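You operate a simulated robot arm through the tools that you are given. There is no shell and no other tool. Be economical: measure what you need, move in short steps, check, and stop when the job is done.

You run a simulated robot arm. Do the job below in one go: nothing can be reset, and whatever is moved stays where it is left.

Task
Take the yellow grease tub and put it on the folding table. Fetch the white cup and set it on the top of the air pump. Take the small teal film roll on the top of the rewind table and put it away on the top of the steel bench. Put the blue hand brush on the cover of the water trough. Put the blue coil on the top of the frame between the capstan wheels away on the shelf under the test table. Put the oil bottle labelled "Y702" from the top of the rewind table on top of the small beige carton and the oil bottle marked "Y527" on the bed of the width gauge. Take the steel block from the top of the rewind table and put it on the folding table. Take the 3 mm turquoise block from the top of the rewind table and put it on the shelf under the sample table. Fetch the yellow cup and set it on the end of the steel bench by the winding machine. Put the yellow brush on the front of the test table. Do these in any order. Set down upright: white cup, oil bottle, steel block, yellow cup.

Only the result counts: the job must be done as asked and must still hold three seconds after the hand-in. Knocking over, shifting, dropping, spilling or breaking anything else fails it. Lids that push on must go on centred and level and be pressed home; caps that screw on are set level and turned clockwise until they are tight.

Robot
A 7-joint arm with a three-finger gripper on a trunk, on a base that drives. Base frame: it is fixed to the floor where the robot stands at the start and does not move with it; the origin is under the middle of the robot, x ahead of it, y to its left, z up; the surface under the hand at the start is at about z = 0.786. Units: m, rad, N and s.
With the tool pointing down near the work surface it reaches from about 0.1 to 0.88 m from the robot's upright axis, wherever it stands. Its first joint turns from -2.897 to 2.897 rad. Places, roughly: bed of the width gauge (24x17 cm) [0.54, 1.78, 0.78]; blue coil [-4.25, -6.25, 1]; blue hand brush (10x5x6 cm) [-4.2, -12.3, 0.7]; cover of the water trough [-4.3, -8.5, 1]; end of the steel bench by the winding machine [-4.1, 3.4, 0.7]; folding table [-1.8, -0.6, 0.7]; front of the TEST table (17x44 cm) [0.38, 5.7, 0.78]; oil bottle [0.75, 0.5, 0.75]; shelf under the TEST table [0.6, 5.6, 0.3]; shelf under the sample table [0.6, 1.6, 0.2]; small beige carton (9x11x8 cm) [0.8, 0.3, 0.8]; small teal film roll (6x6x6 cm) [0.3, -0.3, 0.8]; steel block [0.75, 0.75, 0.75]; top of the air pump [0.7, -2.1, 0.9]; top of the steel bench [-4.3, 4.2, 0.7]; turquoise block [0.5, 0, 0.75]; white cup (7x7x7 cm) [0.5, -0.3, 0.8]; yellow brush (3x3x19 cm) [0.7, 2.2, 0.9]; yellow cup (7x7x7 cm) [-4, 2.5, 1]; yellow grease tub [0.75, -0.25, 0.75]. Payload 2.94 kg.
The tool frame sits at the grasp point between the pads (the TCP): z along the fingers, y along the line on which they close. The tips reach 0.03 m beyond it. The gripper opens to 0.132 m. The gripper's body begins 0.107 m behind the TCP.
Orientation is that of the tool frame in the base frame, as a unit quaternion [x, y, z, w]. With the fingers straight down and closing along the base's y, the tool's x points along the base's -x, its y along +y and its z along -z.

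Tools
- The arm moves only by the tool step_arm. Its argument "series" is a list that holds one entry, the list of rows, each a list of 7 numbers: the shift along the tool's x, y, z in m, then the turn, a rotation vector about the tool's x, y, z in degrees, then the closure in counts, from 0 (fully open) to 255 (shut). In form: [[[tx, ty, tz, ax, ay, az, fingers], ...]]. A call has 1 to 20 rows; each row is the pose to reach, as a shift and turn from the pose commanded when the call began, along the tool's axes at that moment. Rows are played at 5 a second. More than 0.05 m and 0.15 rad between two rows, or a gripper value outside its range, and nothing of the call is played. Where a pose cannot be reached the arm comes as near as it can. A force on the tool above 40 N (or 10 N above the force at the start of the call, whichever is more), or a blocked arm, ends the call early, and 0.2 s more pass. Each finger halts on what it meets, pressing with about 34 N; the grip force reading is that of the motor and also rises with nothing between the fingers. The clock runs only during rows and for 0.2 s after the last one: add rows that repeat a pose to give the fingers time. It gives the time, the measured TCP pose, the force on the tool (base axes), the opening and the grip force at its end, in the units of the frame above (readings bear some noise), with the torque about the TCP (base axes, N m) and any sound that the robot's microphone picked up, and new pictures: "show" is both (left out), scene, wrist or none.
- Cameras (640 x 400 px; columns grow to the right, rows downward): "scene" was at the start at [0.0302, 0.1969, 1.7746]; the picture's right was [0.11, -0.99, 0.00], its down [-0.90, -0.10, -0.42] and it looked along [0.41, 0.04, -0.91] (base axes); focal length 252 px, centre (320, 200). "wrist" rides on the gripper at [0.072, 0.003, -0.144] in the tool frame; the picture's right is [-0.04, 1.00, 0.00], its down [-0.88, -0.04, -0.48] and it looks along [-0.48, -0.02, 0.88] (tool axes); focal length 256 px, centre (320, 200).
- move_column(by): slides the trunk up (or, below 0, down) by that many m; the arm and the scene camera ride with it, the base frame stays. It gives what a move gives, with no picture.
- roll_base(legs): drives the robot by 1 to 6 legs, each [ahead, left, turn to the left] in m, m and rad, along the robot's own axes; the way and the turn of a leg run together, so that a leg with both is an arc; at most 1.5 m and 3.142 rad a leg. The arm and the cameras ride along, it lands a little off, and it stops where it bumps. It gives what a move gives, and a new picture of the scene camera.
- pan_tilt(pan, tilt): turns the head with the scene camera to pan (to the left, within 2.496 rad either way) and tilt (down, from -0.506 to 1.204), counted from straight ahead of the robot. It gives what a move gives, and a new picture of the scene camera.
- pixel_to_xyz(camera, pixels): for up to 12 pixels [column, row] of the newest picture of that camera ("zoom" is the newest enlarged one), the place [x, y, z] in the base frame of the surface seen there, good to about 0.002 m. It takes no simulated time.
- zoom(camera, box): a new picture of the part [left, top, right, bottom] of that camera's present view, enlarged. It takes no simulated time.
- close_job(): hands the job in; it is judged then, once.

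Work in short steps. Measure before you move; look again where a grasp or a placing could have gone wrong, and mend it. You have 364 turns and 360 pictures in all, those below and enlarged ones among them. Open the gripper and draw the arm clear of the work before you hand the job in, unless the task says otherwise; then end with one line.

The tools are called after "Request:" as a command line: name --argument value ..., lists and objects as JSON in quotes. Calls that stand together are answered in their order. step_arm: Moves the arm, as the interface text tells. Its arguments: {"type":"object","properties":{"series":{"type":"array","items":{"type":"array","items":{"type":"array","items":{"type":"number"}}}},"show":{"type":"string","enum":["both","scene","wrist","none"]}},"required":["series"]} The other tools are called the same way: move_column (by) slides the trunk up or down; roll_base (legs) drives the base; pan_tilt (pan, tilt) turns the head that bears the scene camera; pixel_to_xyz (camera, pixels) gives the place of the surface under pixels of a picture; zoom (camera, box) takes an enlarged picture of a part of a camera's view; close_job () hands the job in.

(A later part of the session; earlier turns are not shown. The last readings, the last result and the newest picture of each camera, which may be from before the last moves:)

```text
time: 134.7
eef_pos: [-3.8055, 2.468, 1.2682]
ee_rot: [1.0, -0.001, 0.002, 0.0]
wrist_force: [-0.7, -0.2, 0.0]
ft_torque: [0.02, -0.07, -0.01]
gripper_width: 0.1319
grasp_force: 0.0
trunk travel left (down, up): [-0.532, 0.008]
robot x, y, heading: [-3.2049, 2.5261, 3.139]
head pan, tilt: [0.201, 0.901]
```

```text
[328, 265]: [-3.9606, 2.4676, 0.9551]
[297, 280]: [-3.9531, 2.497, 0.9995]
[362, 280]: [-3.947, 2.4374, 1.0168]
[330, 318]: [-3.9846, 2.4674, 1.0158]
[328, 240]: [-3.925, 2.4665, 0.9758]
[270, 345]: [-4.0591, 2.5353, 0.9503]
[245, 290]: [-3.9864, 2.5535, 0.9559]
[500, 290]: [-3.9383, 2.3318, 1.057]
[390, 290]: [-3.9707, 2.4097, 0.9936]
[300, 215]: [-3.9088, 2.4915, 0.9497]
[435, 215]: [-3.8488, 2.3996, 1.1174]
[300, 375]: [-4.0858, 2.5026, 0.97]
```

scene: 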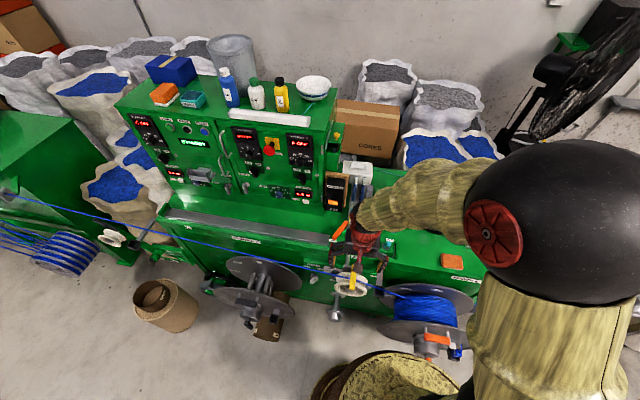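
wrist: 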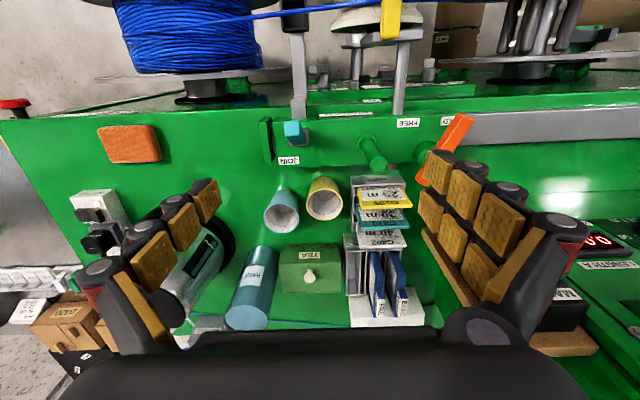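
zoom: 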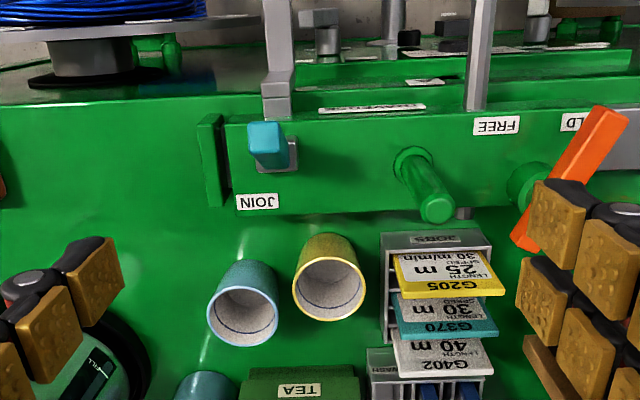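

The cup is tight between the traverse (front), the blue cup and the job cards, but free behind. I'll pinch its rear wall (one finger inside), so I yaw the tool +90°.

Request:
step_arm --series '[[[0, 0, 0, 0, 0, 8.2, 60], [0, 0, 0, 0, 0, 16.4, 150], [0, 0, 0, 0, 0, 24.6, 150], [0, 0, 0, 0, 0, 32.8, 150], [0, 0, 0, 0, 0, 41, 150], [0, 0, 0, 0, 0, 49.2, 150], [0, 0, 0, 0, 0, 57.4, 150], [0, 0, 0, 0, 0, 65.6, 150], [0, 0, 0, 0, 0, 73.8, 150], [0, 0, 0, 0, 0, 82, 150], [0, 0, 0, 0, 0, 90, 150], [0, 0, 0, 0, 0, 90, 150]]]' --show "wrist"

```text
time: 137.3
eef_pos: [-3.8036, 2.4688, 1.2692]
ee_rot: [-0.705, 0.709, -0.001, 0.001]
wrist_force: [-0.4, -0.1, -0.1]
ft_torque: [-0.02, -0.01, -0.01]
gripper_width: 0.0544
grasp_force: 0.0
trunk travel left (down, up): [-0.532, 0.008]
robot x, y, heading: [-3.2068, 2.526, 3.137]
head pan, tilt: [0.201, 0.901]
```

wrist: 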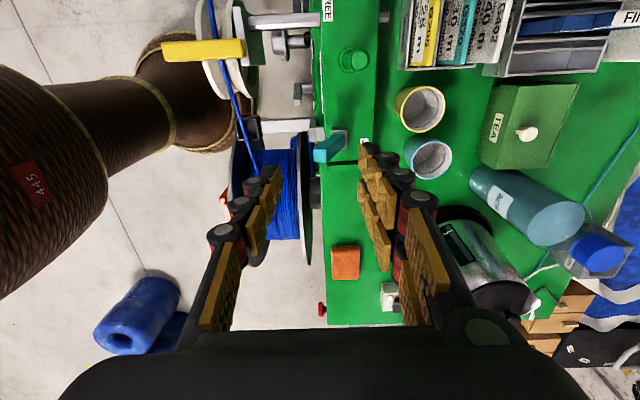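

I measure the cup rim again from this viewpoint.

Request:
zoom --camera "wrist" --box '[370, 60, 490, 200]'

Request:
pixel_to_xyz --camera "wrist" --pixels '[[444, 108], [443, 115], [395, 105], [396, 112], [420, 87], [425, 132], [385, 110], [375, 110], [452, 150], [480, 120]]'

```text
2.86 times, centred on (430, 130) of wrist
```

zoom: 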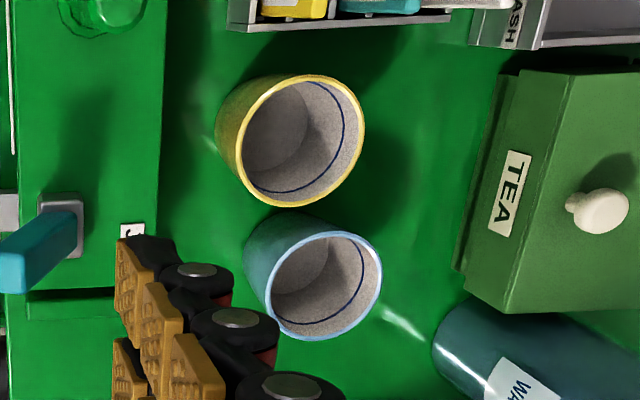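

```text
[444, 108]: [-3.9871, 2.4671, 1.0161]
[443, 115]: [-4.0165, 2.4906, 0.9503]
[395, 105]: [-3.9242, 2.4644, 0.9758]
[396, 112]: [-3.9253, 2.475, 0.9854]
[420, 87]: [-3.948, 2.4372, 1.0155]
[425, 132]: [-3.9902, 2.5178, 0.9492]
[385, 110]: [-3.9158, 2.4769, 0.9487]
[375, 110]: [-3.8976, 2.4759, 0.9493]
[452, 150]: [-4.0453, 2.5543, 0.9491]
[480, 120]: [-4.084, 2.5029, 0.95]
```

Rear rim at x=-3.987, y≈2.467. I move over it and lower to just above the rim.

Request:
step_arm --series '[[[0.002, 0.045, 0, 0, 0, 0, 150], [0.002, 0.09, 0, 0, 0, 0, 150], [0.002, 0.135, 0, 0, 0, 0, 150], [0.002, 0.18, 0, 0, 0, 0, 150], [0.002, 0.18, 0.045, 0, 0, 0, 150], [0.002, 0.18, 0.09, 0, 0, 0, 150], [0.002, 0.18, 0.135, 0, 0, 0, 150], [0.002, 0.18, 0.18, 0, 0, 0, 150], [0.002, 0.18, 0.205, 0, 0, 0, 150], [0.002, 0.18, 0.205, 0, 0, 0, 150]]]'

Request:
zoom --camera "wrist" --box '[240, 80, 400, 240]'

```text
time: 139.5
eef_pos: [-3.9833, 2.4687, 1.0647]
ee_rot: [-0.706, 0.708, 0.0, 0.0]
wrist_force: [1.4, 0.2, -1.0]
ft_torque: [0.02, 0.0, -0.05]
gripper_width: 0.0543
grasp_force: 0.0
trunk travel left (down, up): [-0.532, 0.008]
robot x, y, heading: [-3.2058, 2.5264, 3.133]
head pan, tilt: [0.201, 0.901]
```

scene: 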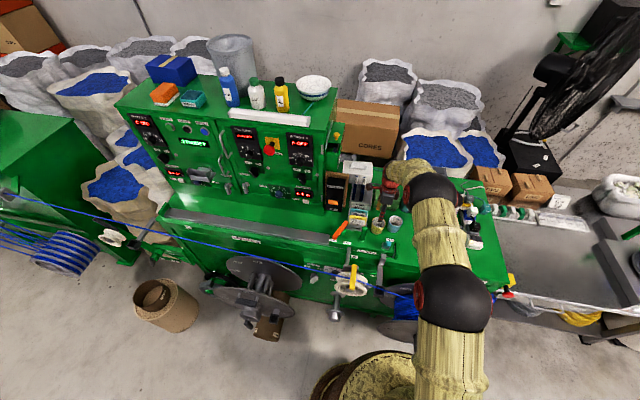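
wrist: 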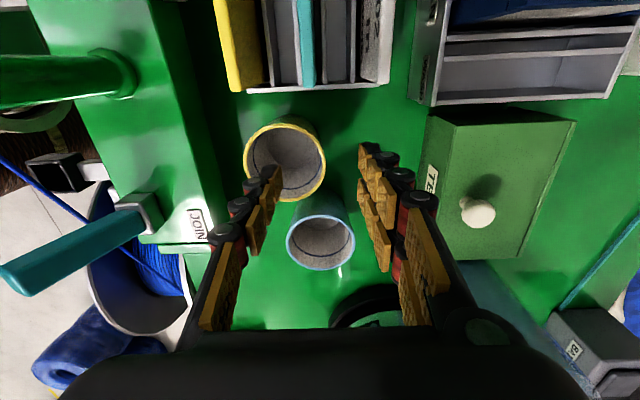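

```text
2.50 times, centred on (320, 160) of wrist
```

zoom: 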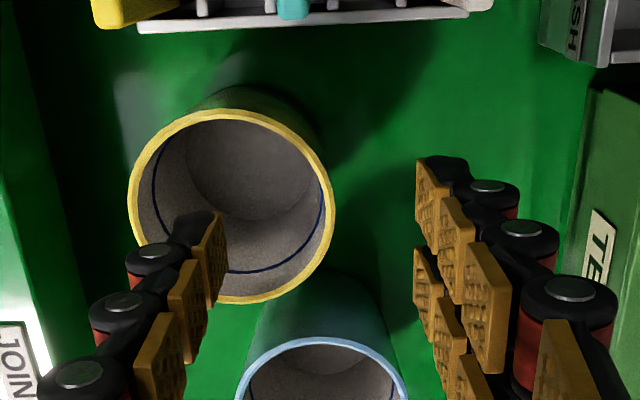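

Inner finger is over the cup's inside, outer behind it. Descend 0.06 m and close gently.

Request:
step_arm --series '[[[0.001, 0, 0.02, 0, 0, 0, 150], [0.001, 0, 0.04, 0, 0, 0, 150], [0.001, 0, 0.06, 0, 0, 0, 150], [0.001, 0, 0.06, 0, 0, 0, 150], [0.001, 0, 0.06, 0, 0, 0, 200], [0.001, 0, 0.06, 0, 0, 0, 255], [0.001, 0, 0.06, 0, 0, 0, 255], [0.001, 0, 0.06, 0, 0, 0, 255], [0.001, 0, 0.06, 0, 0, 0, 255], [0.001, 0, 0.06, 0, 0, 0, 255]]]' --show "wrist"

```text
time: 141.7
eef_pos: [-3.9825, 2.466, 1.0065]
ee_rot: [-0.706, 0.708, -0.001, 0.0]
wrist_force: [5.3, 0.3, 10.3]
ft_torque: [0.0, -0.79, 0.04]
gripper_width: 0.0061
grasp_force: 32.6
trunk travel left (down, up): [-0.532, 0.008]
robot x, y, heading: [-3.206, 2.5262, 3.133]
head pan, tilt: [0.201, 0.901]
```

wrist: 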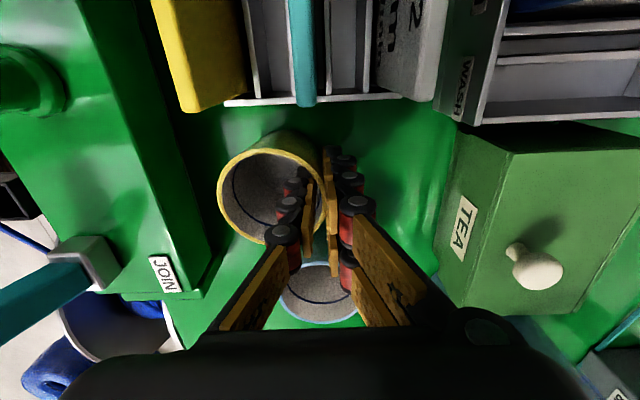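

The wall is pinched. I lift straight up 0.2 m.

Request:
step_arm --series '[[[0, 0, -0.02, 0, 0, 0, 255], [0, 0, -0.06, 0, 0, 0, 255], [0, 0, -0.1, 0, 0, 0, 255], [0, 0, -0.14, 0, 0, 0, 255], [0, 0, -0.18, 0, 0, 0, 255], [0, 0, -0.22, 0, 0, 0, 255], [0, 0, -0.22, 0, 0, 0, 255]]]'

```text
time: 143.3
eef_pos: [-3.9825, 2.4635, 1.2235]
ee_rot: [-0.707, 0.708, -0.001, 0.0]
wrist_force: [-0.6, -0.8, -1.7]
ft_torque: [0.04, -0.01, 0.02]
gripper_width: 0.0058
grasp_force: 32.3
trunk travel left (down, up): [-0.532, 0.008]
robot x, y, heading: [-3.2064, 2.5261, 3.139]
head pan, tilt: [0.201, 0.901]
```

scene: 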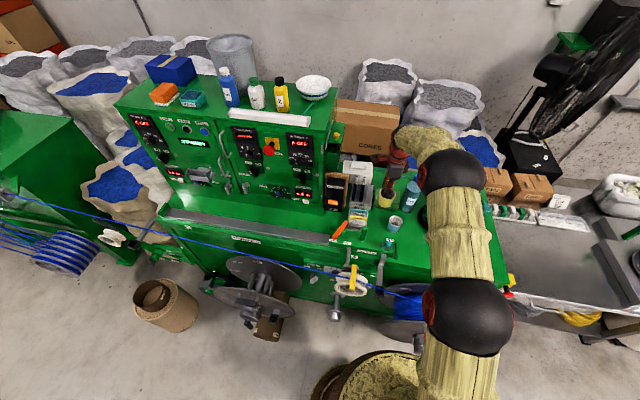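
wrist: 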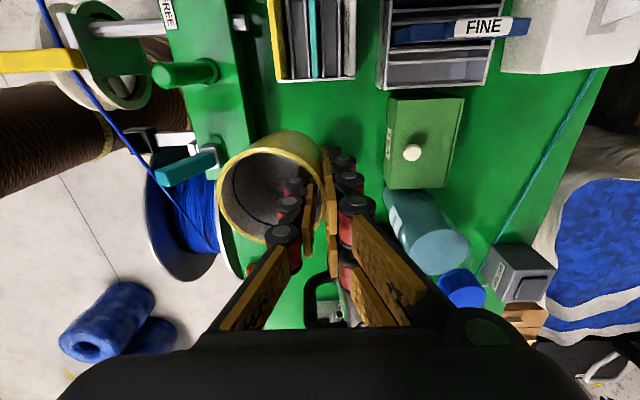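

I pull the arm in, then strafe right (+y) 0.8 m and forward 0.15 m to the bench end.

Request:
step_arm --series '[[[0, -0.045, 0, 0, 0, 0, 255], [0, -0.09, 0, 0, 0, 0, 255], [0, -0.135, 0, 0, 0, 0, 255], [0, -0.18, 0, 0, 0, 0, 255], [0, -0.225, 0, 0, 0, 0, 255], [0, -0.27, 0, 0, 0, 0, 255], [0, -0.315, 0, 0, 0, 0, 255], [0, -0.34, 0, 0, 0, 0, 255]]]' --show "none"

Request:
roll_base --legs '[[0, -0.85, 0], [0.15, 0, 0]]'

Request:
zoom --camera "scene" --box '[200, 60, 520, 280]'

```text
time: 145.1
eef_pos: [-3.6421, 2.4654, 1.2243]
ee_rot: [-0.706, 0.708, 0.0, 0.0]
wrist_force: [-0.1, -0.7, -1.6]
ft_torque: [-0.02, 0.05, 0.0]
gripper_width: 0.0056
grasp_force: 32.2
trunk travel left (down, up): [-0.532, 0.008]
robot x, y, heading: [-3.2115, 2.5273, 3.133]
head pan, tilt: [0.201, 0.901]
```

```text
time: 150.5
eef_pos: [-3.7894, 3.2993, 1.2248]
ee_rot: [-0.706, 0.708, 0.0, 0.002]
wrist_force: [-1.4, 0.4, -0.6]
ft_torque: [0.02, -0.06, -0.01]
gripper_width: 0.006
grasp_force: 33.1
trunk travel left (down, up): [-0.532, 0.008]
robot x, y, heading: [-3.3493, 3.3619, 3.14]
head pan, tilt: [0.201, 0.901]
```

scene: 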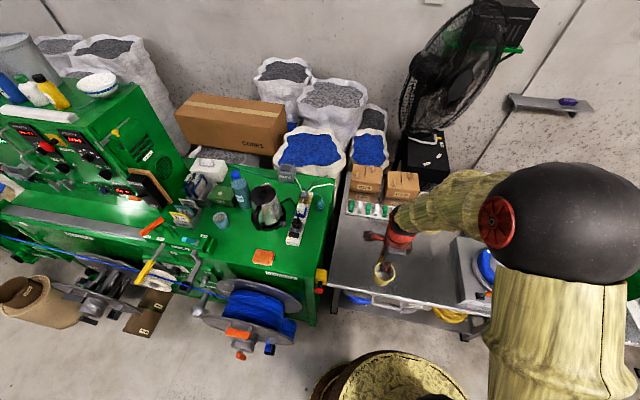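

```text
1.82 times, centred on (360, 170) of scene
```

zoom: 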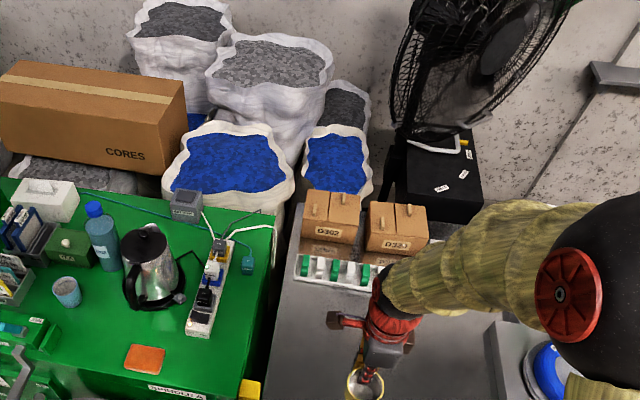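

Measure the free bench end surface.

Request:
pixel_to_xyz --camera "scene" --pixels '[[345, 240], [340, 275], [360, 230], [345, 205], [420, 275], [430, 250], [350, 290], [365, 260], [330, 282]]'

```text
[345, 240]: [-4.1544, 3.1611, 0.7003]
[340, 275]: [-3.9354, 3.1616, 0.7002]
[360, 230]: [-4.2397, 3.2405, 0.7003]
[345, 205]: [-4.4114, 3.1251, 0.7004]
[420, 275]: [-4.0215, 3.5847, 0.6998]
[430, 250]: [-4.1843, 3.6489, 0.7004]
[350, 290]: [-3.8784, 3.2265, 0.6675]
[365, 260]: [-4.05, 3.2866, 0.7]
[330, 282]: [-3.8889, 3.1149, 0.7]
```

Place spot: cup centre (-4.08, 3.38). Move over it and lower the trunk.

Request:
step_arm --series '[[[-0.02, 0.045, 0, 0, 0, 0, 255], [-0.04, 0.09, 0, 0, 0, 0, 255], [-0.06, 0.135, 0, 0, 0, 0, 255], [-0.08, 0.18, 0, 0, 0, 0, 255], [-0.08, 0.225, 0, 0, 0, 0, 255], [-0.08, 0.27, 0, 0, 0, 0, 255], [-0.08, 0.315, 0, 0, 0, 0, 255]]]' --show "none"

Request:
move_column --by -0.4

Request:
step_arm --series '[[[0, 0, 0, 0, 0, 0, 255]]]'

```text
time: 152.1
eef_pos: [-4.1045, 3.378, 1.2265]
ee_rot: [-0.707, 0.707, -0.001, 0.002]
wrist_force: [0.3, -1.0, -2.2]
ft_torque: [0.02, -0.04, 0.0]
gripper_width: 0.0062
grasp_force: 32.9
trunk travel left (down, up): [-0.532, 0.008]
robot x, y, heading: [-3.3518, 3.3599, 3.138]
head pan, tilt: [0.201, 0.901]
```

```text
time: 155.9
eef_pos: [-4.1023, 3.3777, 0.8262]
ee_rot: [-0.707, 0.708, -0.001, 0.001]
wrist_force: [-0.3, -0.1, -1.7]
ft_torque: [-0.01, 0.06, 0.0]
gripper_width: 0.0061
grasp_force: 32.2
trunk travel left (down, up): [-0.132, 0.408]
robot x, y, heading: [-3.3508, 3.3629, 3.135]
head pan, tilt: [0.201, 0.901]
```

```text
time: 156.3
eef_pos: [-4.1023, 3.3783, 0.8263]
ee_rot: [-0.706, 0.708, -0.001, 0.0]
wrist_force: [-0.3, -0.8, -0.6]
ft_torque: [0.0, 0.02, -0.01]
gripper_width: 0.0061
grasp_force: 33.1
trunk travel left (down, up): [-0.132, 0.408]
robot x, y, heading: [-3.3481, 3.3606, 3.136]
head pan, tilt: [0.201, 0.901]
```

scene: 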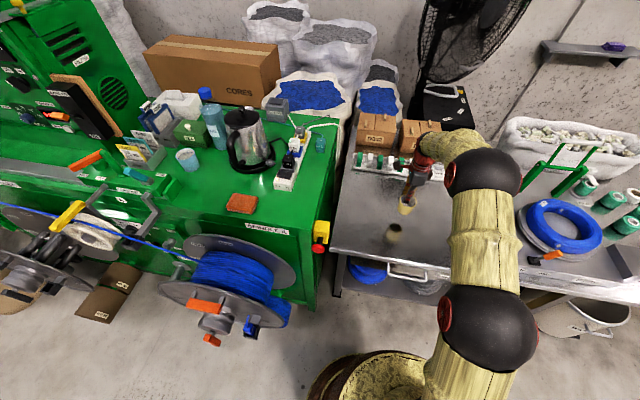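
wrist: 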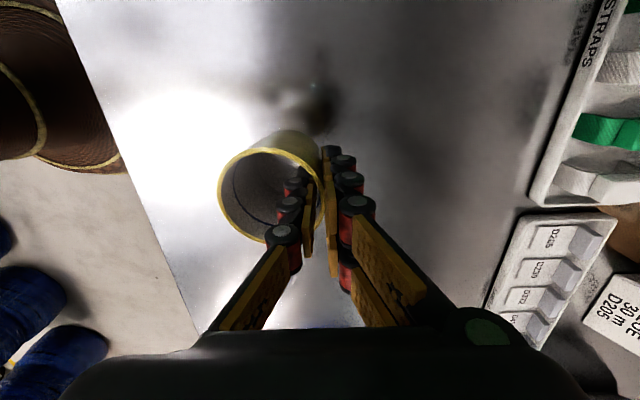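

Clear spot. Lower to z≈0.760, then fine steps.

Request:
step_arm --series '[[[0, 0, 0.03, 0, 0, 0, 255], [0, 0, 0.055, 0, 0, 0, 255], [0, 0, 0.065, 0, 0, 0, 255], [0, 0, 0.065, 0, 0, 0, 255]]]' --show "none"

Request:
step_arm --series '[[[0, 0, 0.002, 0, 0, 0, 255], [0, 0, 0.003, 0, 0, 0, 255], [0, 0, 0.003, 0, 0, 0, 255]]]' --show "scene"

```text
time: 157.3
eef_pos: [-4.1013, 3.3778, 0.7598]
ee_rot: [-0.706, 0.708, 0.0, 0.001]
wrist_force: [0.6, 0.1, -0.9]
ft_torque: [0.01, 0.04, 0.01]
gripper_width: 0.0061
grasp_force: 32.8
trunk travel left (down, up): [-0.132, 0.408]
robot x, y, heading: [-3.3504, 3.363, 3.134]
head pan, tilt: [0.201, 0.901]
```

```text
time: 158.1
eef_pos: [-4.1009, 3.3781, 0.7594]
ee_rot: [-0.706, 0.708, 0.0, 0.001]
wrist_force: [0.7, -1.1, -1.1]
ft_torque: [0.0, 0.04, 0.01]
gripper_width: 0.006
grasp_force: 32.7
trunk travel left (down, up): [-0.132, 0.408]
robot x, y, heading: [-3.3497, 3.357, 3.136]
head pan, tilt: [0.201, 0.901]
```

scene: 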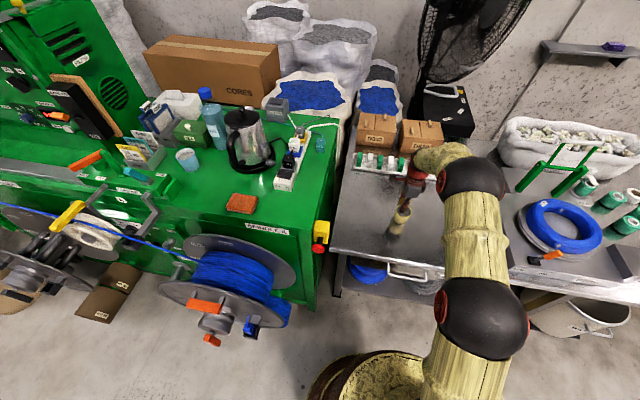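

Not yet in contact; another 3 mm.

Request:
step_arm --series '[[[0, 0, 0.002, 0, 0, 0, 255], [0, 0, 0.004, 0, 0, 0, 255], [0, 0, 0.004, 0, 0, 0, 255]]]' --show "none"

```text
time: 158.9
eef_pos: [-4.1017, 3.3784, 0.7557]
ee_rot: [-0.707, 0.708, 0.001, -0.001]
wrist_force: [0.5, -2.3, 12.1]
ft_torque: [-0.13, -0.65, -0.1]
gripper_width: 0.0057
grasp_force: 32.8
trunk travel left (down, up): [-0.132, 0.408]
robot x, y, heading: [-3.3492, 3.359, 3.138]
head pan, tilt: [0.201, 0.901]
```

Contact. Back off 1 mm, open to ~0.045 m (keeps inner finger off the front wall) and rise.

Request:
step_arm --series '[[[0, 0, -0.001, 0, 0, 0, 220], [0, 0, -0.001, 0, 0, 0, 175], [0, 0, -0.001, 0, 0, 0, 175], [0, 0, -0.001, 0, 0, 0, 175], [0, 0, -0.03, 0, 0, 0, 175], [0, 0, -0.07, 0, 0, 0, 175], [0, 0, -0.11, 0, 0, 0, 175], [0, 0, -0.15, 0, 0, 0, 150], [0, 0, -0.19, 0, 0, 0, 100], [0, -0.04, -0.22, 0, 0, 0, 0]]]'

```text
time: 161.1
eef_pos: [-4.0597, 3.3773, 0.9749]
ee_rot: [-0.706, 0.708, -0.001, 0.002]
wrist_force: [-0.3, -0.2, -0.4]
ft_torque: [-0.04, -0.01, 0.0]
gripper_width: 0.0913
grasp_force: 0.0
trunk travel left (down, up): [-0.132, 0.408]
robot x, y, heading: [-3.3491, 3.3594, 3.136]
head pan, tilt: [0.201, 0.901]
```

scene: 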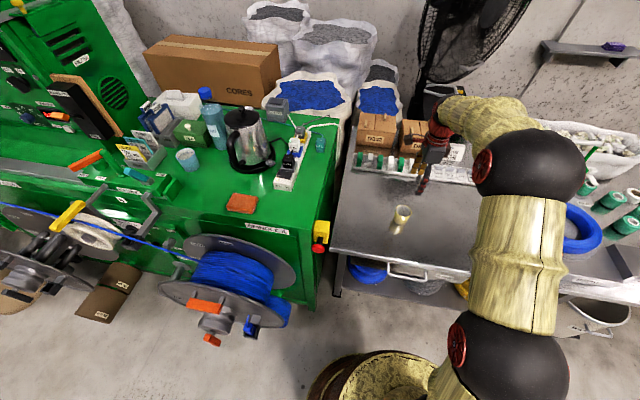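
wrist: 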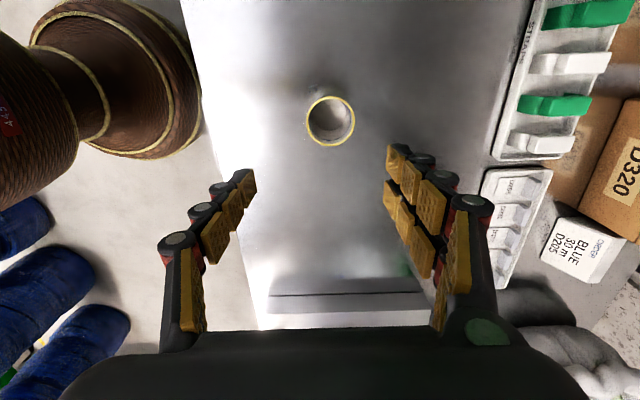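

Yellow cup stands. I look at the rest of the bench for the film-roll spot now, to plan.

Request:
pan_tilt --pan -0.6 --tilt 0.7

Request:
pixel_to_xyz --camera "scene" --pixels '[[100, 200], [200, 200], [300, 200], [400, 200], [150, 250], [250, 250], [350, 230], [450, 200]]'

```text
time: 162.2
eef_pos: [-4.0617, 3.3797, 0.9751]
ee_rot: [-0.707, 0.707, -0.001, 0.001]
wrist_force: [-0.2, -0.1, -0.2]
ft_torque: [0.01, -0.04, -0.02]
gripper_width: 0.1321
grasp_force: 0.1
trunk travel left (down, up): [-0.132, 0.408]
robot x, y, heading: [-3.3536, 3.3632, 3.139]
head pan, tilt: [-0.6, 0.7]
```

scene: 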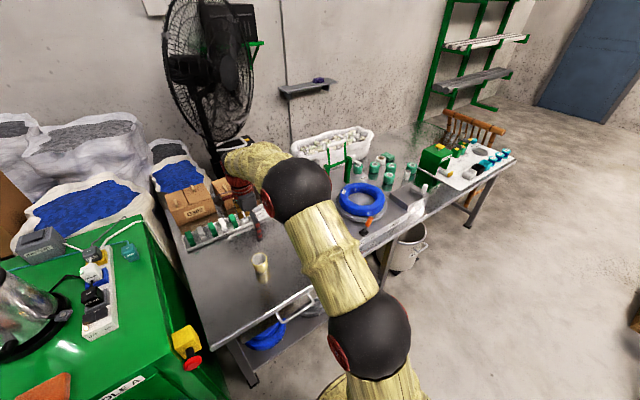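

```text
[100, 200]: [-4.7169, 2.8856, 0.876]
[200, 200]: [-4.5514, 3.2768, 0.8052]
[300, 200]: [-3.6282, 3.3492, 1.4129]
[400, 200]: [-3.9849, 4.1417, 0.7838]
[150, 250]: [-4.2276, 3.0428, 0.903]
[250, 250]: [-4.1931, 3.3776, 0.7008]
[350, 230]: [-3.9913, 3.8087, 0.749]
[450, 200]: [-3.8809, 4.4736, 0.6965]
```

I retract the arm, undo the yaw, and raise the trunk for the drive.

Request:
step_arm --series '[[[0, -0.045, -0.02, 0, 0, -8, 0], [0, -0.09, -0.04, 0, 0, -16, 0], [0, -0.135, -0.06, 0, 0, -24, 0], [0, -0.18, -0.08, 0, 0, -32, 0], [0, -0.225, -0.1, 0, 0, -40, 0], [0, -0.26, -0.12, 0, 0, -48, 0], [0, -0.29, -0.14, 0, 0, -56, 0], [0, -0.29, -0.14, 0, 0, -64, 0], [0, -0.29, -0.14, 0, 0, -72, 0], [0, -0.29, -0.14, 0, 0, -80, 0], [0, -0.29, -0.14, 0, 0, -90, 0], [0, -0.29, -0.14, 0, 0, -90, 0]]]' --show "none"

Request:
roll_base --legs '[[-0.3, 0, 0], [0, 0.35, 0], [0, 0, 3.1416], [1.5, 0, 0], [1.0, 0, 0]]'

```text
refused: row 11 steps farther than a row can; nothing moved
```

```text
refused: 3.1416 is not a number from -3.14159 to 3.14159
```

Both refused on limits (nothing moved); retry with smaller values.

Request:
step_arm --series '[[[0, -0.045, -0.02, 0, 0, -8, 0], [0, -0.09, -0.04, 0, 0, -16, 0], [0, -0.135, -0.06, 0, 0, -24, 0], [0, -0.18, -0.08, 0, 0, -32, 0], [0, -0.225, -0.1, 0, 0, -40, 0], [0, -0.26, -0.12, 0, 0, -48, 0], [0, -0.29, -0.14, 0, 0, -56, 0], [0, -0.29, -0.14, 0, 0, -64, 0], [0, -0.29, -0.14, 0, 0, -72, 0], [0, -0.29, -0.14, 0, 0, -80, 0], [0, -0.29, -0.14, 0, 0, -88, 0], [0, -0.29, -0.14, 0, 0, -90, 0]]]' --show "none"

Request:
roll_base --legs '[[-0.3, 0, 0], [0, 0.35, 0], [0, 0, 3.141]]'

```text
time: 164.8
eef_pos: [-3.7731, 3.379, 1.1166]
ee_rot: [1.0, 0.0, 0.001, -0.001]
wrist_force: [-0.2, -0.6, -0.6]
ft_torque: [0.01, -0.01, 0.01]
gripper_width: 0.1318
grasp_force: 0.0
trunk travel left (down, up): [-0.132, 0.408]
robot x, y, heading: [-3.3479, 3.3636, 3.14]
head pan, tilt: [-0.6, 0.7]
```

```text
time: 176.0
eef_pos: [-2.6409, 2.9848, 1.1179]
ee_rot: [0.014, 1.0, 0.0, -0.001]
wrist_force: [0.0, 0.7, -0.5]
ft_torque: [-0.03, 0.02, -0.04]
gripper_width: 0.1319
grasp_force: 0.0
trunk travel left (down, up): [-0.132, 0.408]
robot x, y, heading: [-3.061, 3.014, -0.035]
head pan, tilt: [-0.6, 0.7]
```

scene: 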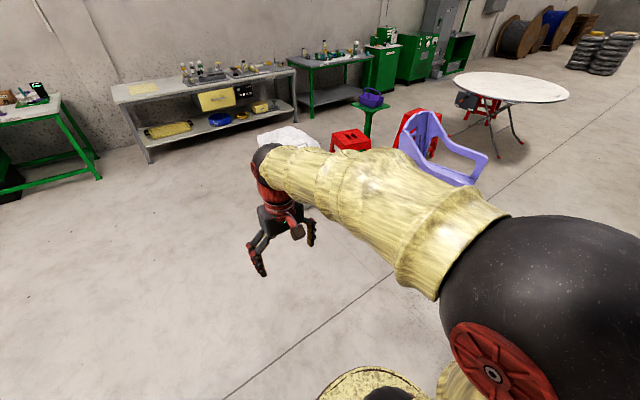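

I measure stand, stools and table legs to plan the way to the rewind table.

Request:
pixel_to_xyz --camera "scene" --pixels '[[368, 140], [372, 98], [350, 138], [310, 132], [418, 125], [475, 85], [520, 140], [465, 145], [560, 95], [460, 82]]'

Request:
zoom --camera "scene" --box '[240, 30, 600, 230]'

```text
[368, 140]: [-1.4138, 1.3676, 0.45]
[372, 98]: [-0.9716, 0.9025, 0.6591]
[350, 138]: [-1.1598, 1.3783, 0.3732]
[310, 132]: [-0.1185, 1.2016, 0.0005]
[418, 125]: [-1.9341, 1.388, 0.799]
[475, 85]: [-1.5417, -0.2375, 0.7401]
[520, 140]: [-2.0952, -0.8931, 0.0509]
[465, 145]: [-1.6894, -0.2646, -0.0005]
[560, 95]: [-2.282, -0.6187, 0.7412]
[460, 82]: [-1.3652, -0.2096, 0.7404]
```

```text
1.78 times, centred on (420, 130) of scene
```

zoom: 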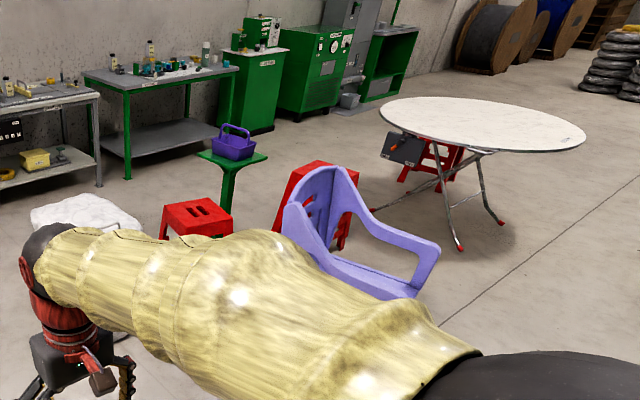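

Corridor between the stand (x≈-0.97) and tables is ok at x≈-0.3. I drive east along y≈3.0 first.

Request:
roll_base --legs '[[0, 0.05, 0.035], [1.5, 0, 0], [1.2, 0, 0]]'

```text
time: 189.3
eef_pos: [-0.013, 3.014, 1.1162]
ee_rot: [0.013, 1.0, 0.0, -0.001]
wrist_force: [0.1, 0.6, 0.2]
ft_torque: [-0.01, 0.02, 0.0]
gripper_width: 0.1318
grasp_force: 0.1
trunk travel left (down, up): [-0.132, 0.408]
robot x, y, heading: [-0.4334, 3.0431, -0.029]
head pan, tilt: [-0.6, 0.7]
```

scene: 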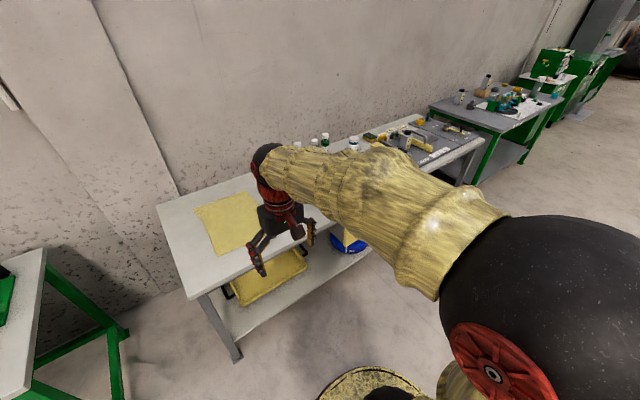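

Now strafe right 2.85 m along the tables toward the rewind table.

Request:
roll_base --legs '[[0.1, 0, 0.029], [0, -1.45, 0], [0, -1.4, 0]]'

Request:
pan_tilt --pan 0.2 --tilt 0.9

```text
time: 203.9
eef_pos: [0.053, 0.1532, 1.1166]
ee_rot: [0.01, 1.0, 0.0, 0.0]
wrist_force: [-0.9, 0.4, 0.6]
ft_torque: [-0.03, 0.01, 0.01]
gripper_width: 0.132
grasp_force: 0.1
trunk travel left (down, up): [-0.132, 0.408]
robot x, y, heading: [-0.3681, 0.1789, -0.025]
head pan, tilt: [-0.6, 0.7]
```

scene: 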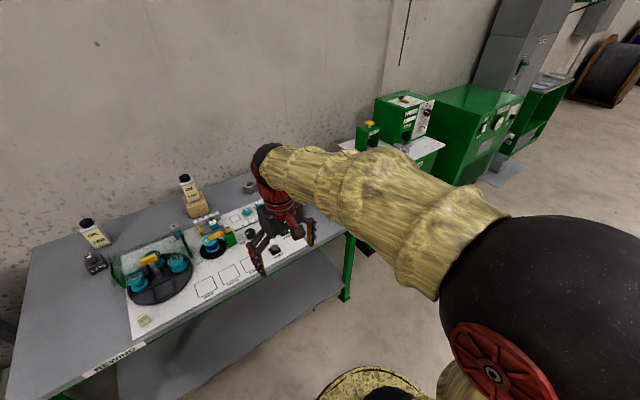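

```text
time: 205.0
eef_pos: [0.0506, 0.1523, 1.1161]
ee_rot: [0.01, 1.0, 0.0, -0.002]
wrist_force: [-0.5, -1.0, -0.2]
ft_torque: [-0.01, -0.01, 0.0]
gripper_width: 0.1319
grasp_force: 0.1
trunk travel left (down, up): [-0.132, 0.408]
robot x, y, heading: [-0.3699, 0.1787, -0.021]
head pan, tilt: [0.201, 0.901]
```

scene: 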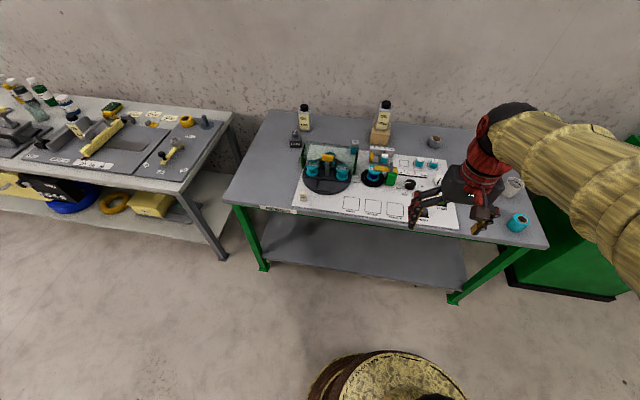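

I drive forward to the table and raise the trunk to the starting level.

Request:
move_column --by 0.168

Request:
roll_base --legs '[[0.34, -0.05, 0.022]]'

Request:
step_arm --series '[[[0, -0.03, 0.03, 0, 0, 0, 0], [0, -0.05, 0.06, 0, 0, 0, 0], [0, -0.07, 0.09, 0, 0, 0, 0], [0, -0.07, 0.13, 0, 0, 0, 0], [0, -0.07, 0.15, 0, 0, 0, 0]]]' --show "wrist"

Request:
zoom --camera "wrist" --box '[220, 80, 420, 260]'

```text
time: 206.9
eef_pos: [0.0517, 0.1527, 1.2843]
ee_rot: [0.01, 1.0, 0.0, -0.001]
wrist_force: [-0.4, -0.3, -0.7]
ft_torque: [0.01, -0.03, 0.01]
gripper_width: 0.1322
grasp_force: 0.2
trunk travel left (down, up): [-0.3, 0.24]
robot x, y, heading: [-0.3674, 0.1816, -0.024]
head pan, tilt: [0.201, 0.901]
```

```text
time: 209.2
eef_pos: [0.3951, 0.1075, 1.2835]
ee_rot: [-0.001, 1.0, 0.0, -0.001]
wrist_force: [0.6, 0.1, -0.4]
ft_torque: [0.01, 0.04, 0.01]
gripper_width: 0.132
grasp_force: 0.1
trunk travel left (down, up): [-0.3, 0.24]
robot x, y, heading: [-0.0328, 0.1191, -0.001]
head pan, tilt: [0.201, 0.901]
```

scene: 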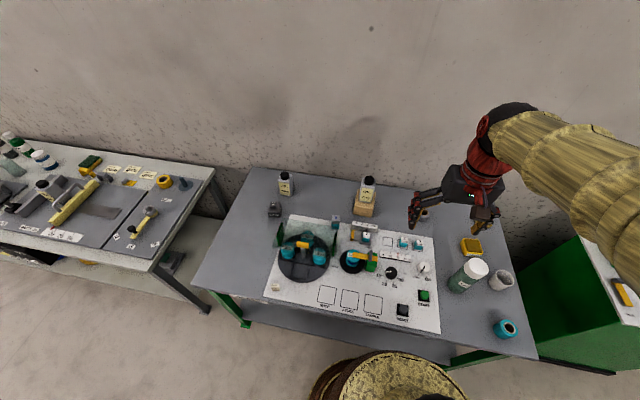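

```text
time: 210.4
eef_pos: [0.3935, 0.0376, 1.1349]
ee_rot: [-0.002, 1.0, 0.0, -0.001]
wrist_force: [-0.2, 0.2, 0.2]
ft_torque: [-0.01, 0.0, 0.0]
gripper_width: 0.1317
grasp_force: 0.1
trunk travel left (down, up): [-0.3, 0.24]
robot x, y, heading: [-0.0243, 0.1243, -0.002]
head pan, tilt: [0.201, 0.901]
```

wrist: 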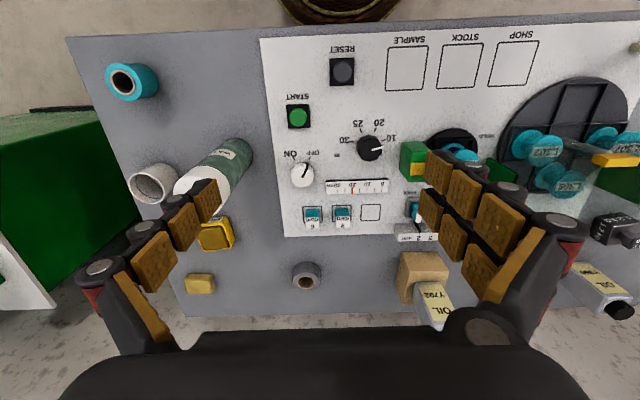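

```text
2.22 times, centred on (320, 170) of wrist
```

zoom: 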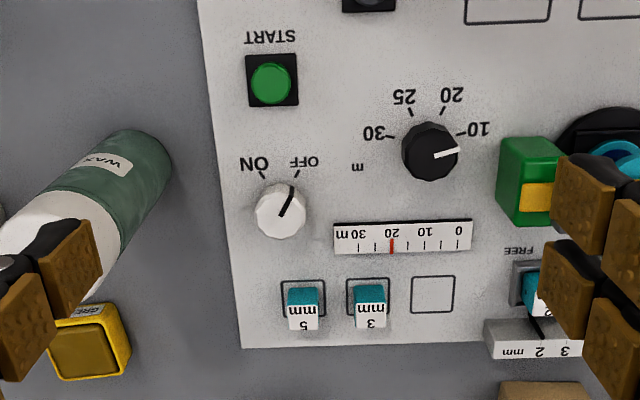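

The 3 mm block is at zoom (369,305). I measure it.

Request:
zoom --camera "wrist" --box '[295, 190, 395, 250]'

Request:
pixel_to_xyz --camera "zoom" --pixels '[[302, 165], [302, 135], [255, 165], [345, 165], [300, 190], [120, 165], [276, 145], [330, 145], [440, 130]]'

```text
6.40 times, centred on (345, 220) of wrist
```

zoom: 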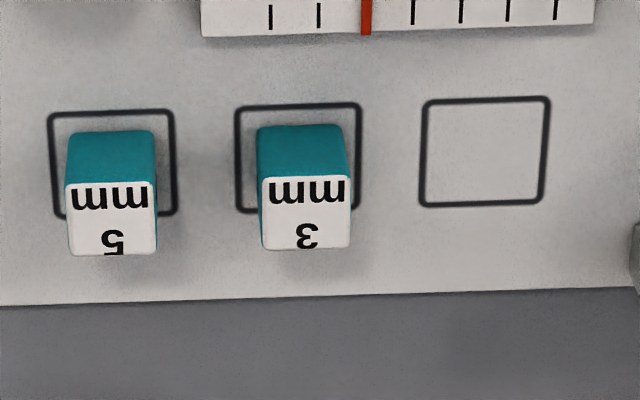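

```text
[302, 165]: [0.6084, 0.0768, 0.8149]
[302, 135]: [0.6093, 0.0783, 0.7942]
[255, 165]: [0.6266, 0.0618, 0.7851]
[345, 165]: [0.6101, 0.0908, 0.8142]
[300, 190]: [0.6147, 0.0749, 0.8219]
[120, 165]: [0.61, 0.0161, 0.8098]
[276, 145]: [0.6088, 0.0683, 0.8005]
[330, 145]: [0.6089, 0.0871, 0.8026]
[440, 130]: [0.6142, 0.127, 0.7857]
```

Block centre (0.622, 0.077), top 0.822; gap to the 5 mm block is 3 cm, so I pre-close to ~0.055 m and go above it.

Request:
step_arm --series '[[[-0.045, 0.008, 0, 0, 0, 0, 80], [-0.09, 0.016, 0, 0, 0, 0, 148], [-0.135, 0.024, 0, 0, 0, 0, 148], [-0.18, 0.032, 0, 0, 0, 0, 148], [-0.225, 0.0395, 0, 0, 0, 0, 148], [-0.2285, 0.0395, 0.045, 0, 0, 0, 148], [-0.2285, 0.0395, 0.09, 0, 0, 0, 148], [-0.2285, 0.0395, 0.135, 0, 0, 0, 148], [-0.2285, 0.0395, 0.18, 0, 0, 0, 148], [-0.2285, 0.0395, 0.22, 0, 0, 0, 148], [-0.2285, 0.0395, 0.24, 0, 0, 0, 148], [-0.2285, 0.0395, 0.24, 0, 0, 0, 148]]]' --show "wrist"

Request:
zoom --camera "wrist" --box '[220, 60, 420, 240]'

```text
time: 213.0
eef_pos: [0.6214, 0.0819, 0.8974]
ee_rot: [-0.002, 1.0, 0.0, -0.001]
wrist_force: [0.1, 0.6, 0.3]
ft_torque: [-0.02, -0.01, -0.01]
gripper_width: 0.0555
grasp_force: 0.1
trunk travel left (down, up): [-0.3, 0.24]
robot x, y, heading: [-0.026, 0.1248, -0.001]
head pan, tilt: [0.201, 0.901]
```

wrist: 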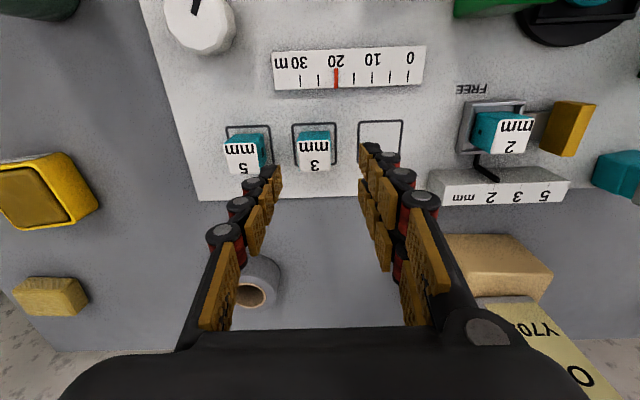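

```text
2.22 times, centred on (320, 150) of wrist
```

zoom: 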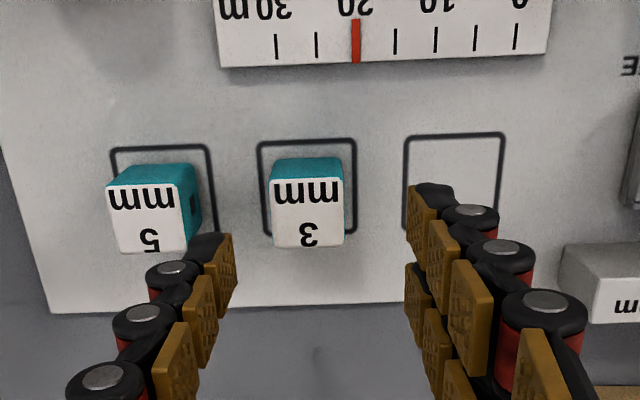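

I shift 5 mm toward −y and descend to z≈0.82, then close.

Request:
step_arm --series '[[[-0.002, -0.005, 0, 0, 0, 0, 148], [-0.002, -0.005, 0.03, 0, 0, 0, 148], [-0.002, -0.005, 0.06, 0, 0, 0, 148], [-0.002, -0.005, 0.076, 0, 0, 0, 148], [-0.002, -0.005, 0.076, 0, 0, 0, 148], [-0.002, -0.005, 0.076, 0, 0, 0, 200], [-0.002, -0.005, 0.076, 0, 0, 0, 240], [-0.002, -0.005, 0.076, 0, 0, 0, 240], [-0.002, -0.005, 0.076, 0, 0, 0, 240], [-0.002, -0.005, 0.076, 0, 0, 0, 240]]]' --show "wrist"

```text
time: 215.2
eef_pos: [0.6237, 0.0722, 0.8187]
ee_rot: [-0.001, 1.0, 0.0, -0.001]
wrist_force: [0.1, -0.5, 0.1]
ft_torque: [0.0, 0.0, -0.02]
gripper_width: 0.0287
grasp_force: 34.1
trunk travel left (down, up): [-0.3, 0.24]
robot x, y, heading: [-0.0268, 0.1265, -0.003]
head pan, tilt: [0.201, 0.901]
```

wrist: 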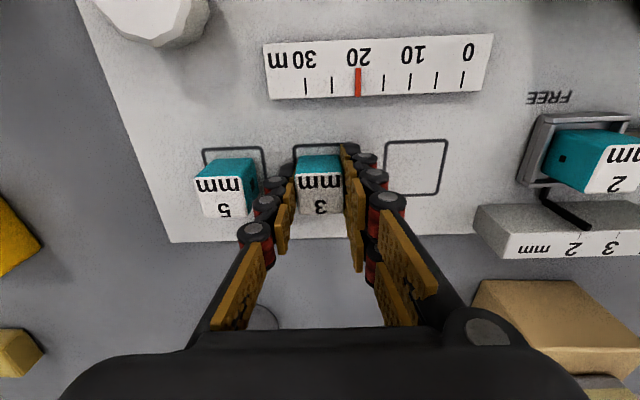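

Held (0.029 m). Lift, retract, and drive back/left to look under the sample table.

Request:
step_arm --series '[[[0, 0, -0.04, 0, 0, 0, 240], [0, 0, -0.08, 0, 0, 0, 240], [0, 0, -0.12, 0, 0, 0, 240], [0, 0, -0.16, 0, 0, 0, 240], [0, 0, -0.2, 0, 0, 0, 240], [0, 0, -0.24, 0, 0, 0, 240], [0.045, 0, -0.26, 0, 0, 0, 240], [0.09, 0, -0.26, 0, 0, 0, 240], [0.135, 0, -0.26, 0, 0, 0, 240], [0.18, 0, -0.26, 0, 0, 0, 240], [0.22, 0.03, -0.26, 0, 0, 0, 240]]]' --show "none"

Request:
roll_base --legs '[[-0.4, 0, 0], [0, 1.3, 0]]'

Request:
pan_tilt --pan 0.2 --tilt 0.75

```text
time: 217.6
eef_pos: [0.4034, 0.1013, 1.0791]
ee_rot: [-0.001, 1.0, 0.001, 0.0]
wrist_force: [-0.2, 0.3, -0.6]
ft_torque: [-0.04, 0.0, -0.02]
gripper_width: 0.0287
grasp_force: 34.6
trunk travel left (down, up): [-0.3, 0.24]
robot x, y, heading: [-0.0285, 0.1256, 0.001]
head pan, tilt: [0.201, 0.901]
```

```text
time: 226.1
eef_pos: [-0.0215, 1.3896, 1.0789]
ee_rot: [-0.016, 1.0, 0.0, -0.001]
wrist_force: [0.2, -0.5, 0.0]
ft_torque: [0.0, 0.01, 0.01]
gripper_width: 0.0288
grasp_force: 34.1
trunk travel left (down, up): [-0.3, 0.24]
robot x, y, heading: [-0.4546, 1.3988, 0.027]
head pan, tilt: [0.201, 0.901]
```

scene: 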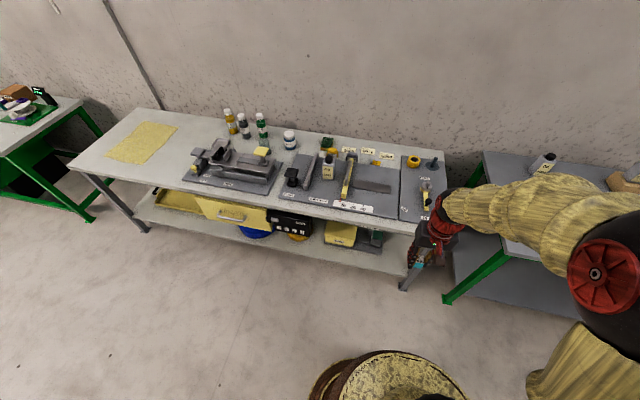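

```text
time: 226.8
eef_pos: [-0.0221, 1.3888, 1.0789]
ee_rot: [-0.017, 1.0, 0.0, -0.001]
wrist_force: [-0.6, -0.6, 0.1]
ft_torque: [0.01, 0.03, 0.06]
gripper_width: 0.0288
grasp_force: 34.1
trunk travel left (down, up): [-0.3, 0.24]
robot x, y, heading: [-0.4555, 1.4006, 0.025]
head pan, tilt: [0.201, 0.75]
```

scene: 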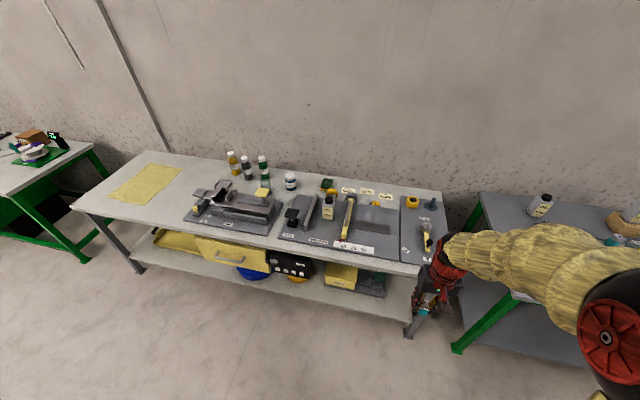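

I lower the trunk 0.29 m to see under the table (hand stays in front of it).

Request:
move_column --by -0.29

Request:
pan_tilt --pan 0.25 --tilt 0.7

Request:
zoom --camera "scene" --box '[100, 150, 480, 370]'

```text
time: 229.8
eef_pos: [-0.0209, 1.3884, 0.789]
ee_rot: [-0.017, 1.0, 0.0, -0.001]
wrist_force: [-0.3, 0.6, -0.6]
ft_torque: [0.0, -0.02, 0.01]
gripper_width: 0.0288
grasp_force: 33.8
trunk travel left (down, up): [-0.01, 0.53]
robot x, y, heading: [-0.453, 1.3993, 0.026]
head pan, tilt: [0.201, 0.75]
```

```text
time: 230.4
eef_pos: [-0.0221, 1.3884, 0.7886]
ee_rot: [-0.015, 1.0, 0.0, 0.0]
wrist_force: [-0.1, -0.3, -0.2]
ft_torque: [-0.02, 0.04, -0.02]
gripper_width: 0.0286
grasp_force: 33.8
trunk travel left (down, up): [-0.01, 0.53]
robot x, y, heading: [-0.4584, 1.3989, 0.029]
head pan, tilt: [0.25, 0.7]
```

scene: 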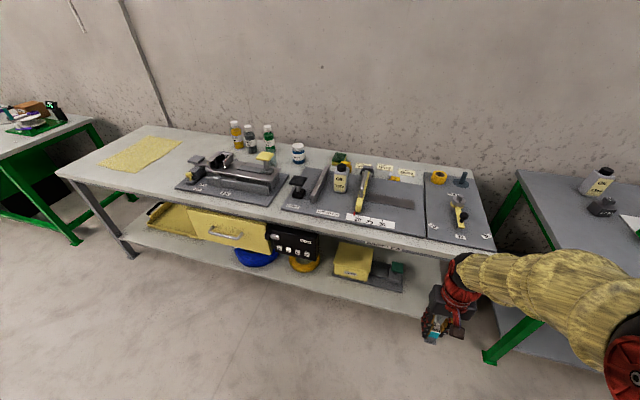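

```text
1.68 times, centred on (290, 260) of scene
```

zoom: 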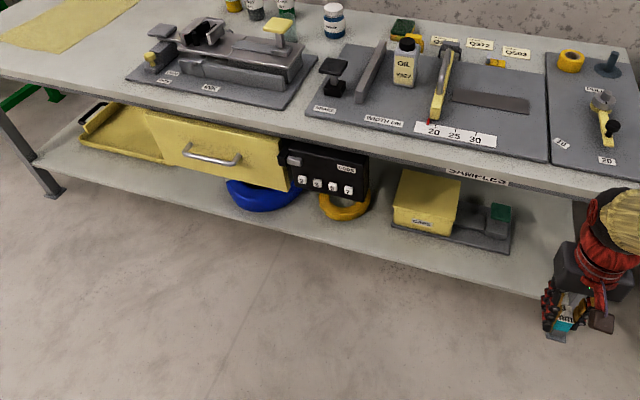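

I measure free shelf spots.

Request:
pixel_to_xyz --camera "zoom" --pixels '[[535, 225], [530, 260], [550, 200], [510, 245], [425, 240], [380, 225], [385, 250], [330, 230], [395, 215], [575, 280], [480, 270], [430, 205]]'

```text
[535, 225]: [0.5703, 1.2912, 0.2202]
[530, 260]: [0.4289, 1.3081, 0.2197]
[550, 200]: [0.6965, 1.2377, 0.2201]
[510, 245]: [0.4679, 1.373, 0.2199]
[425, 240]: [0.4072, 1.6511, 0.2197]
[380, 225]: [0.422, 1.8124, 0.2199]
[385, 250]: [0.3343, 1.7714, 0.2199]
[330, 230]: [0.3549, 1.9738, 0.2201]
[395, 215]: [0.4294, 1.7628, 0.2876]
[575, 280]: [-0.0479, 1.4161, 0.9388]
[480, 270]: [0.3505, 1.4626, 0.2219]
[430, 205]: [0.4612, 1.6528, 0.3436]
```

Free area around (0.44, 1.275), shelf z 0.22. I align sideways, then pitch the tool forward.

Request:
roll_base --legs '[[0, -0.11, -0.028]]'

Request:
step_arm --series '[[[0, 0, 0, 0, -8, 0, 240], [0, 0, 0, 0, -16, 0, 240], [0, 0, 0, 0, -24, 0, 240], [0, 0, 0, 0, -32, 0, 240], [0, 0, 0, 0, -40, 0, 240], [0, 0, 0, 0, -48, 0, 240], [0, 0, 0, 0, -56, 0, 240], [0, 0, 0, 0, -64, 0, 240], [0, 0, 0, 0, -72, 0, 240], [0, 0, 0, 0, -80, 0, 240], [0, 0, 0, 0, -86, 0, 240], [0, 0, 0, 0, -86, 0, 240]]]' --show "scene"

```text
time: 231.6
eef_pos: [-0.0203, 1.2683, 0.7891]
ee_rot: [-0.004, 1.0, 0.0, -0.001]
wrist_force: [0.7, 0.1, -0.3]
ft_torque: [-0.03, -0.01, -0.03]
gripper_width: 0.0287
grasp_force: 34.3
trunk travel left (down, up): [-0.01, 0.53]
robot x, y, heading: [-0.4493, 1.2944, 0.004]
head pan, tilt: [0.25, 0.7]
```

scene: 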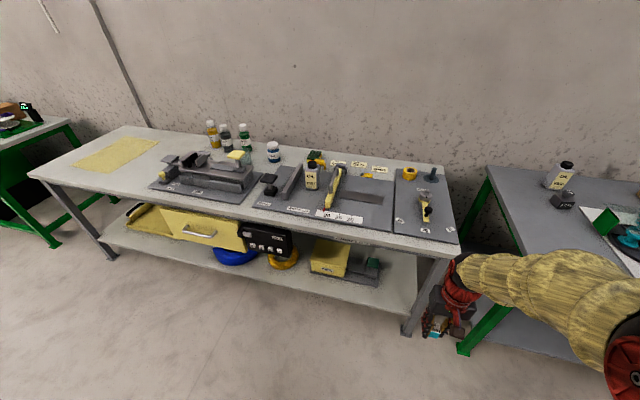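

```text
time: 234.4
eef_pos: [0.0126, 1.2533, 0.905]
ee_rot: [-0.017, 0.685, -0.006, 0.729]
wrist_force: [0.8, -0.3, -1.1]
ft_torque: [-0.02, 0.0, 0.03]
gripper_width: 0.0289
grasp_force: 33.9
out of reach, approached as far as the arm can: row 7, 8, 9, 10, 11, 12
trunk travel left (down, up): [-0.01, 0.53]
robot x, y, heading: [-0.4517, 1.2901, 0.001]
head pan, tilt: [0.25, 0.7]
stopped in row 12: the arm was blocked; the commanded pose is now the measured one
```

scene: 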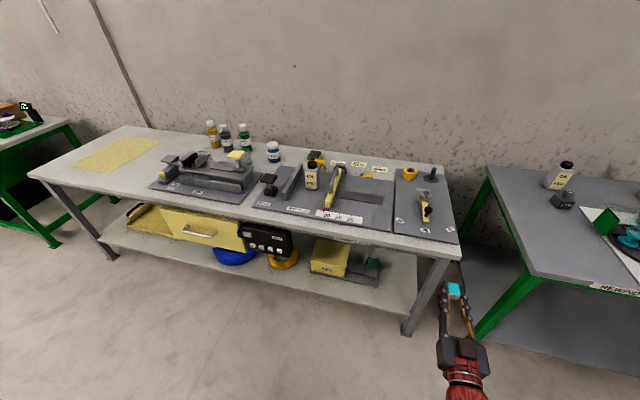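

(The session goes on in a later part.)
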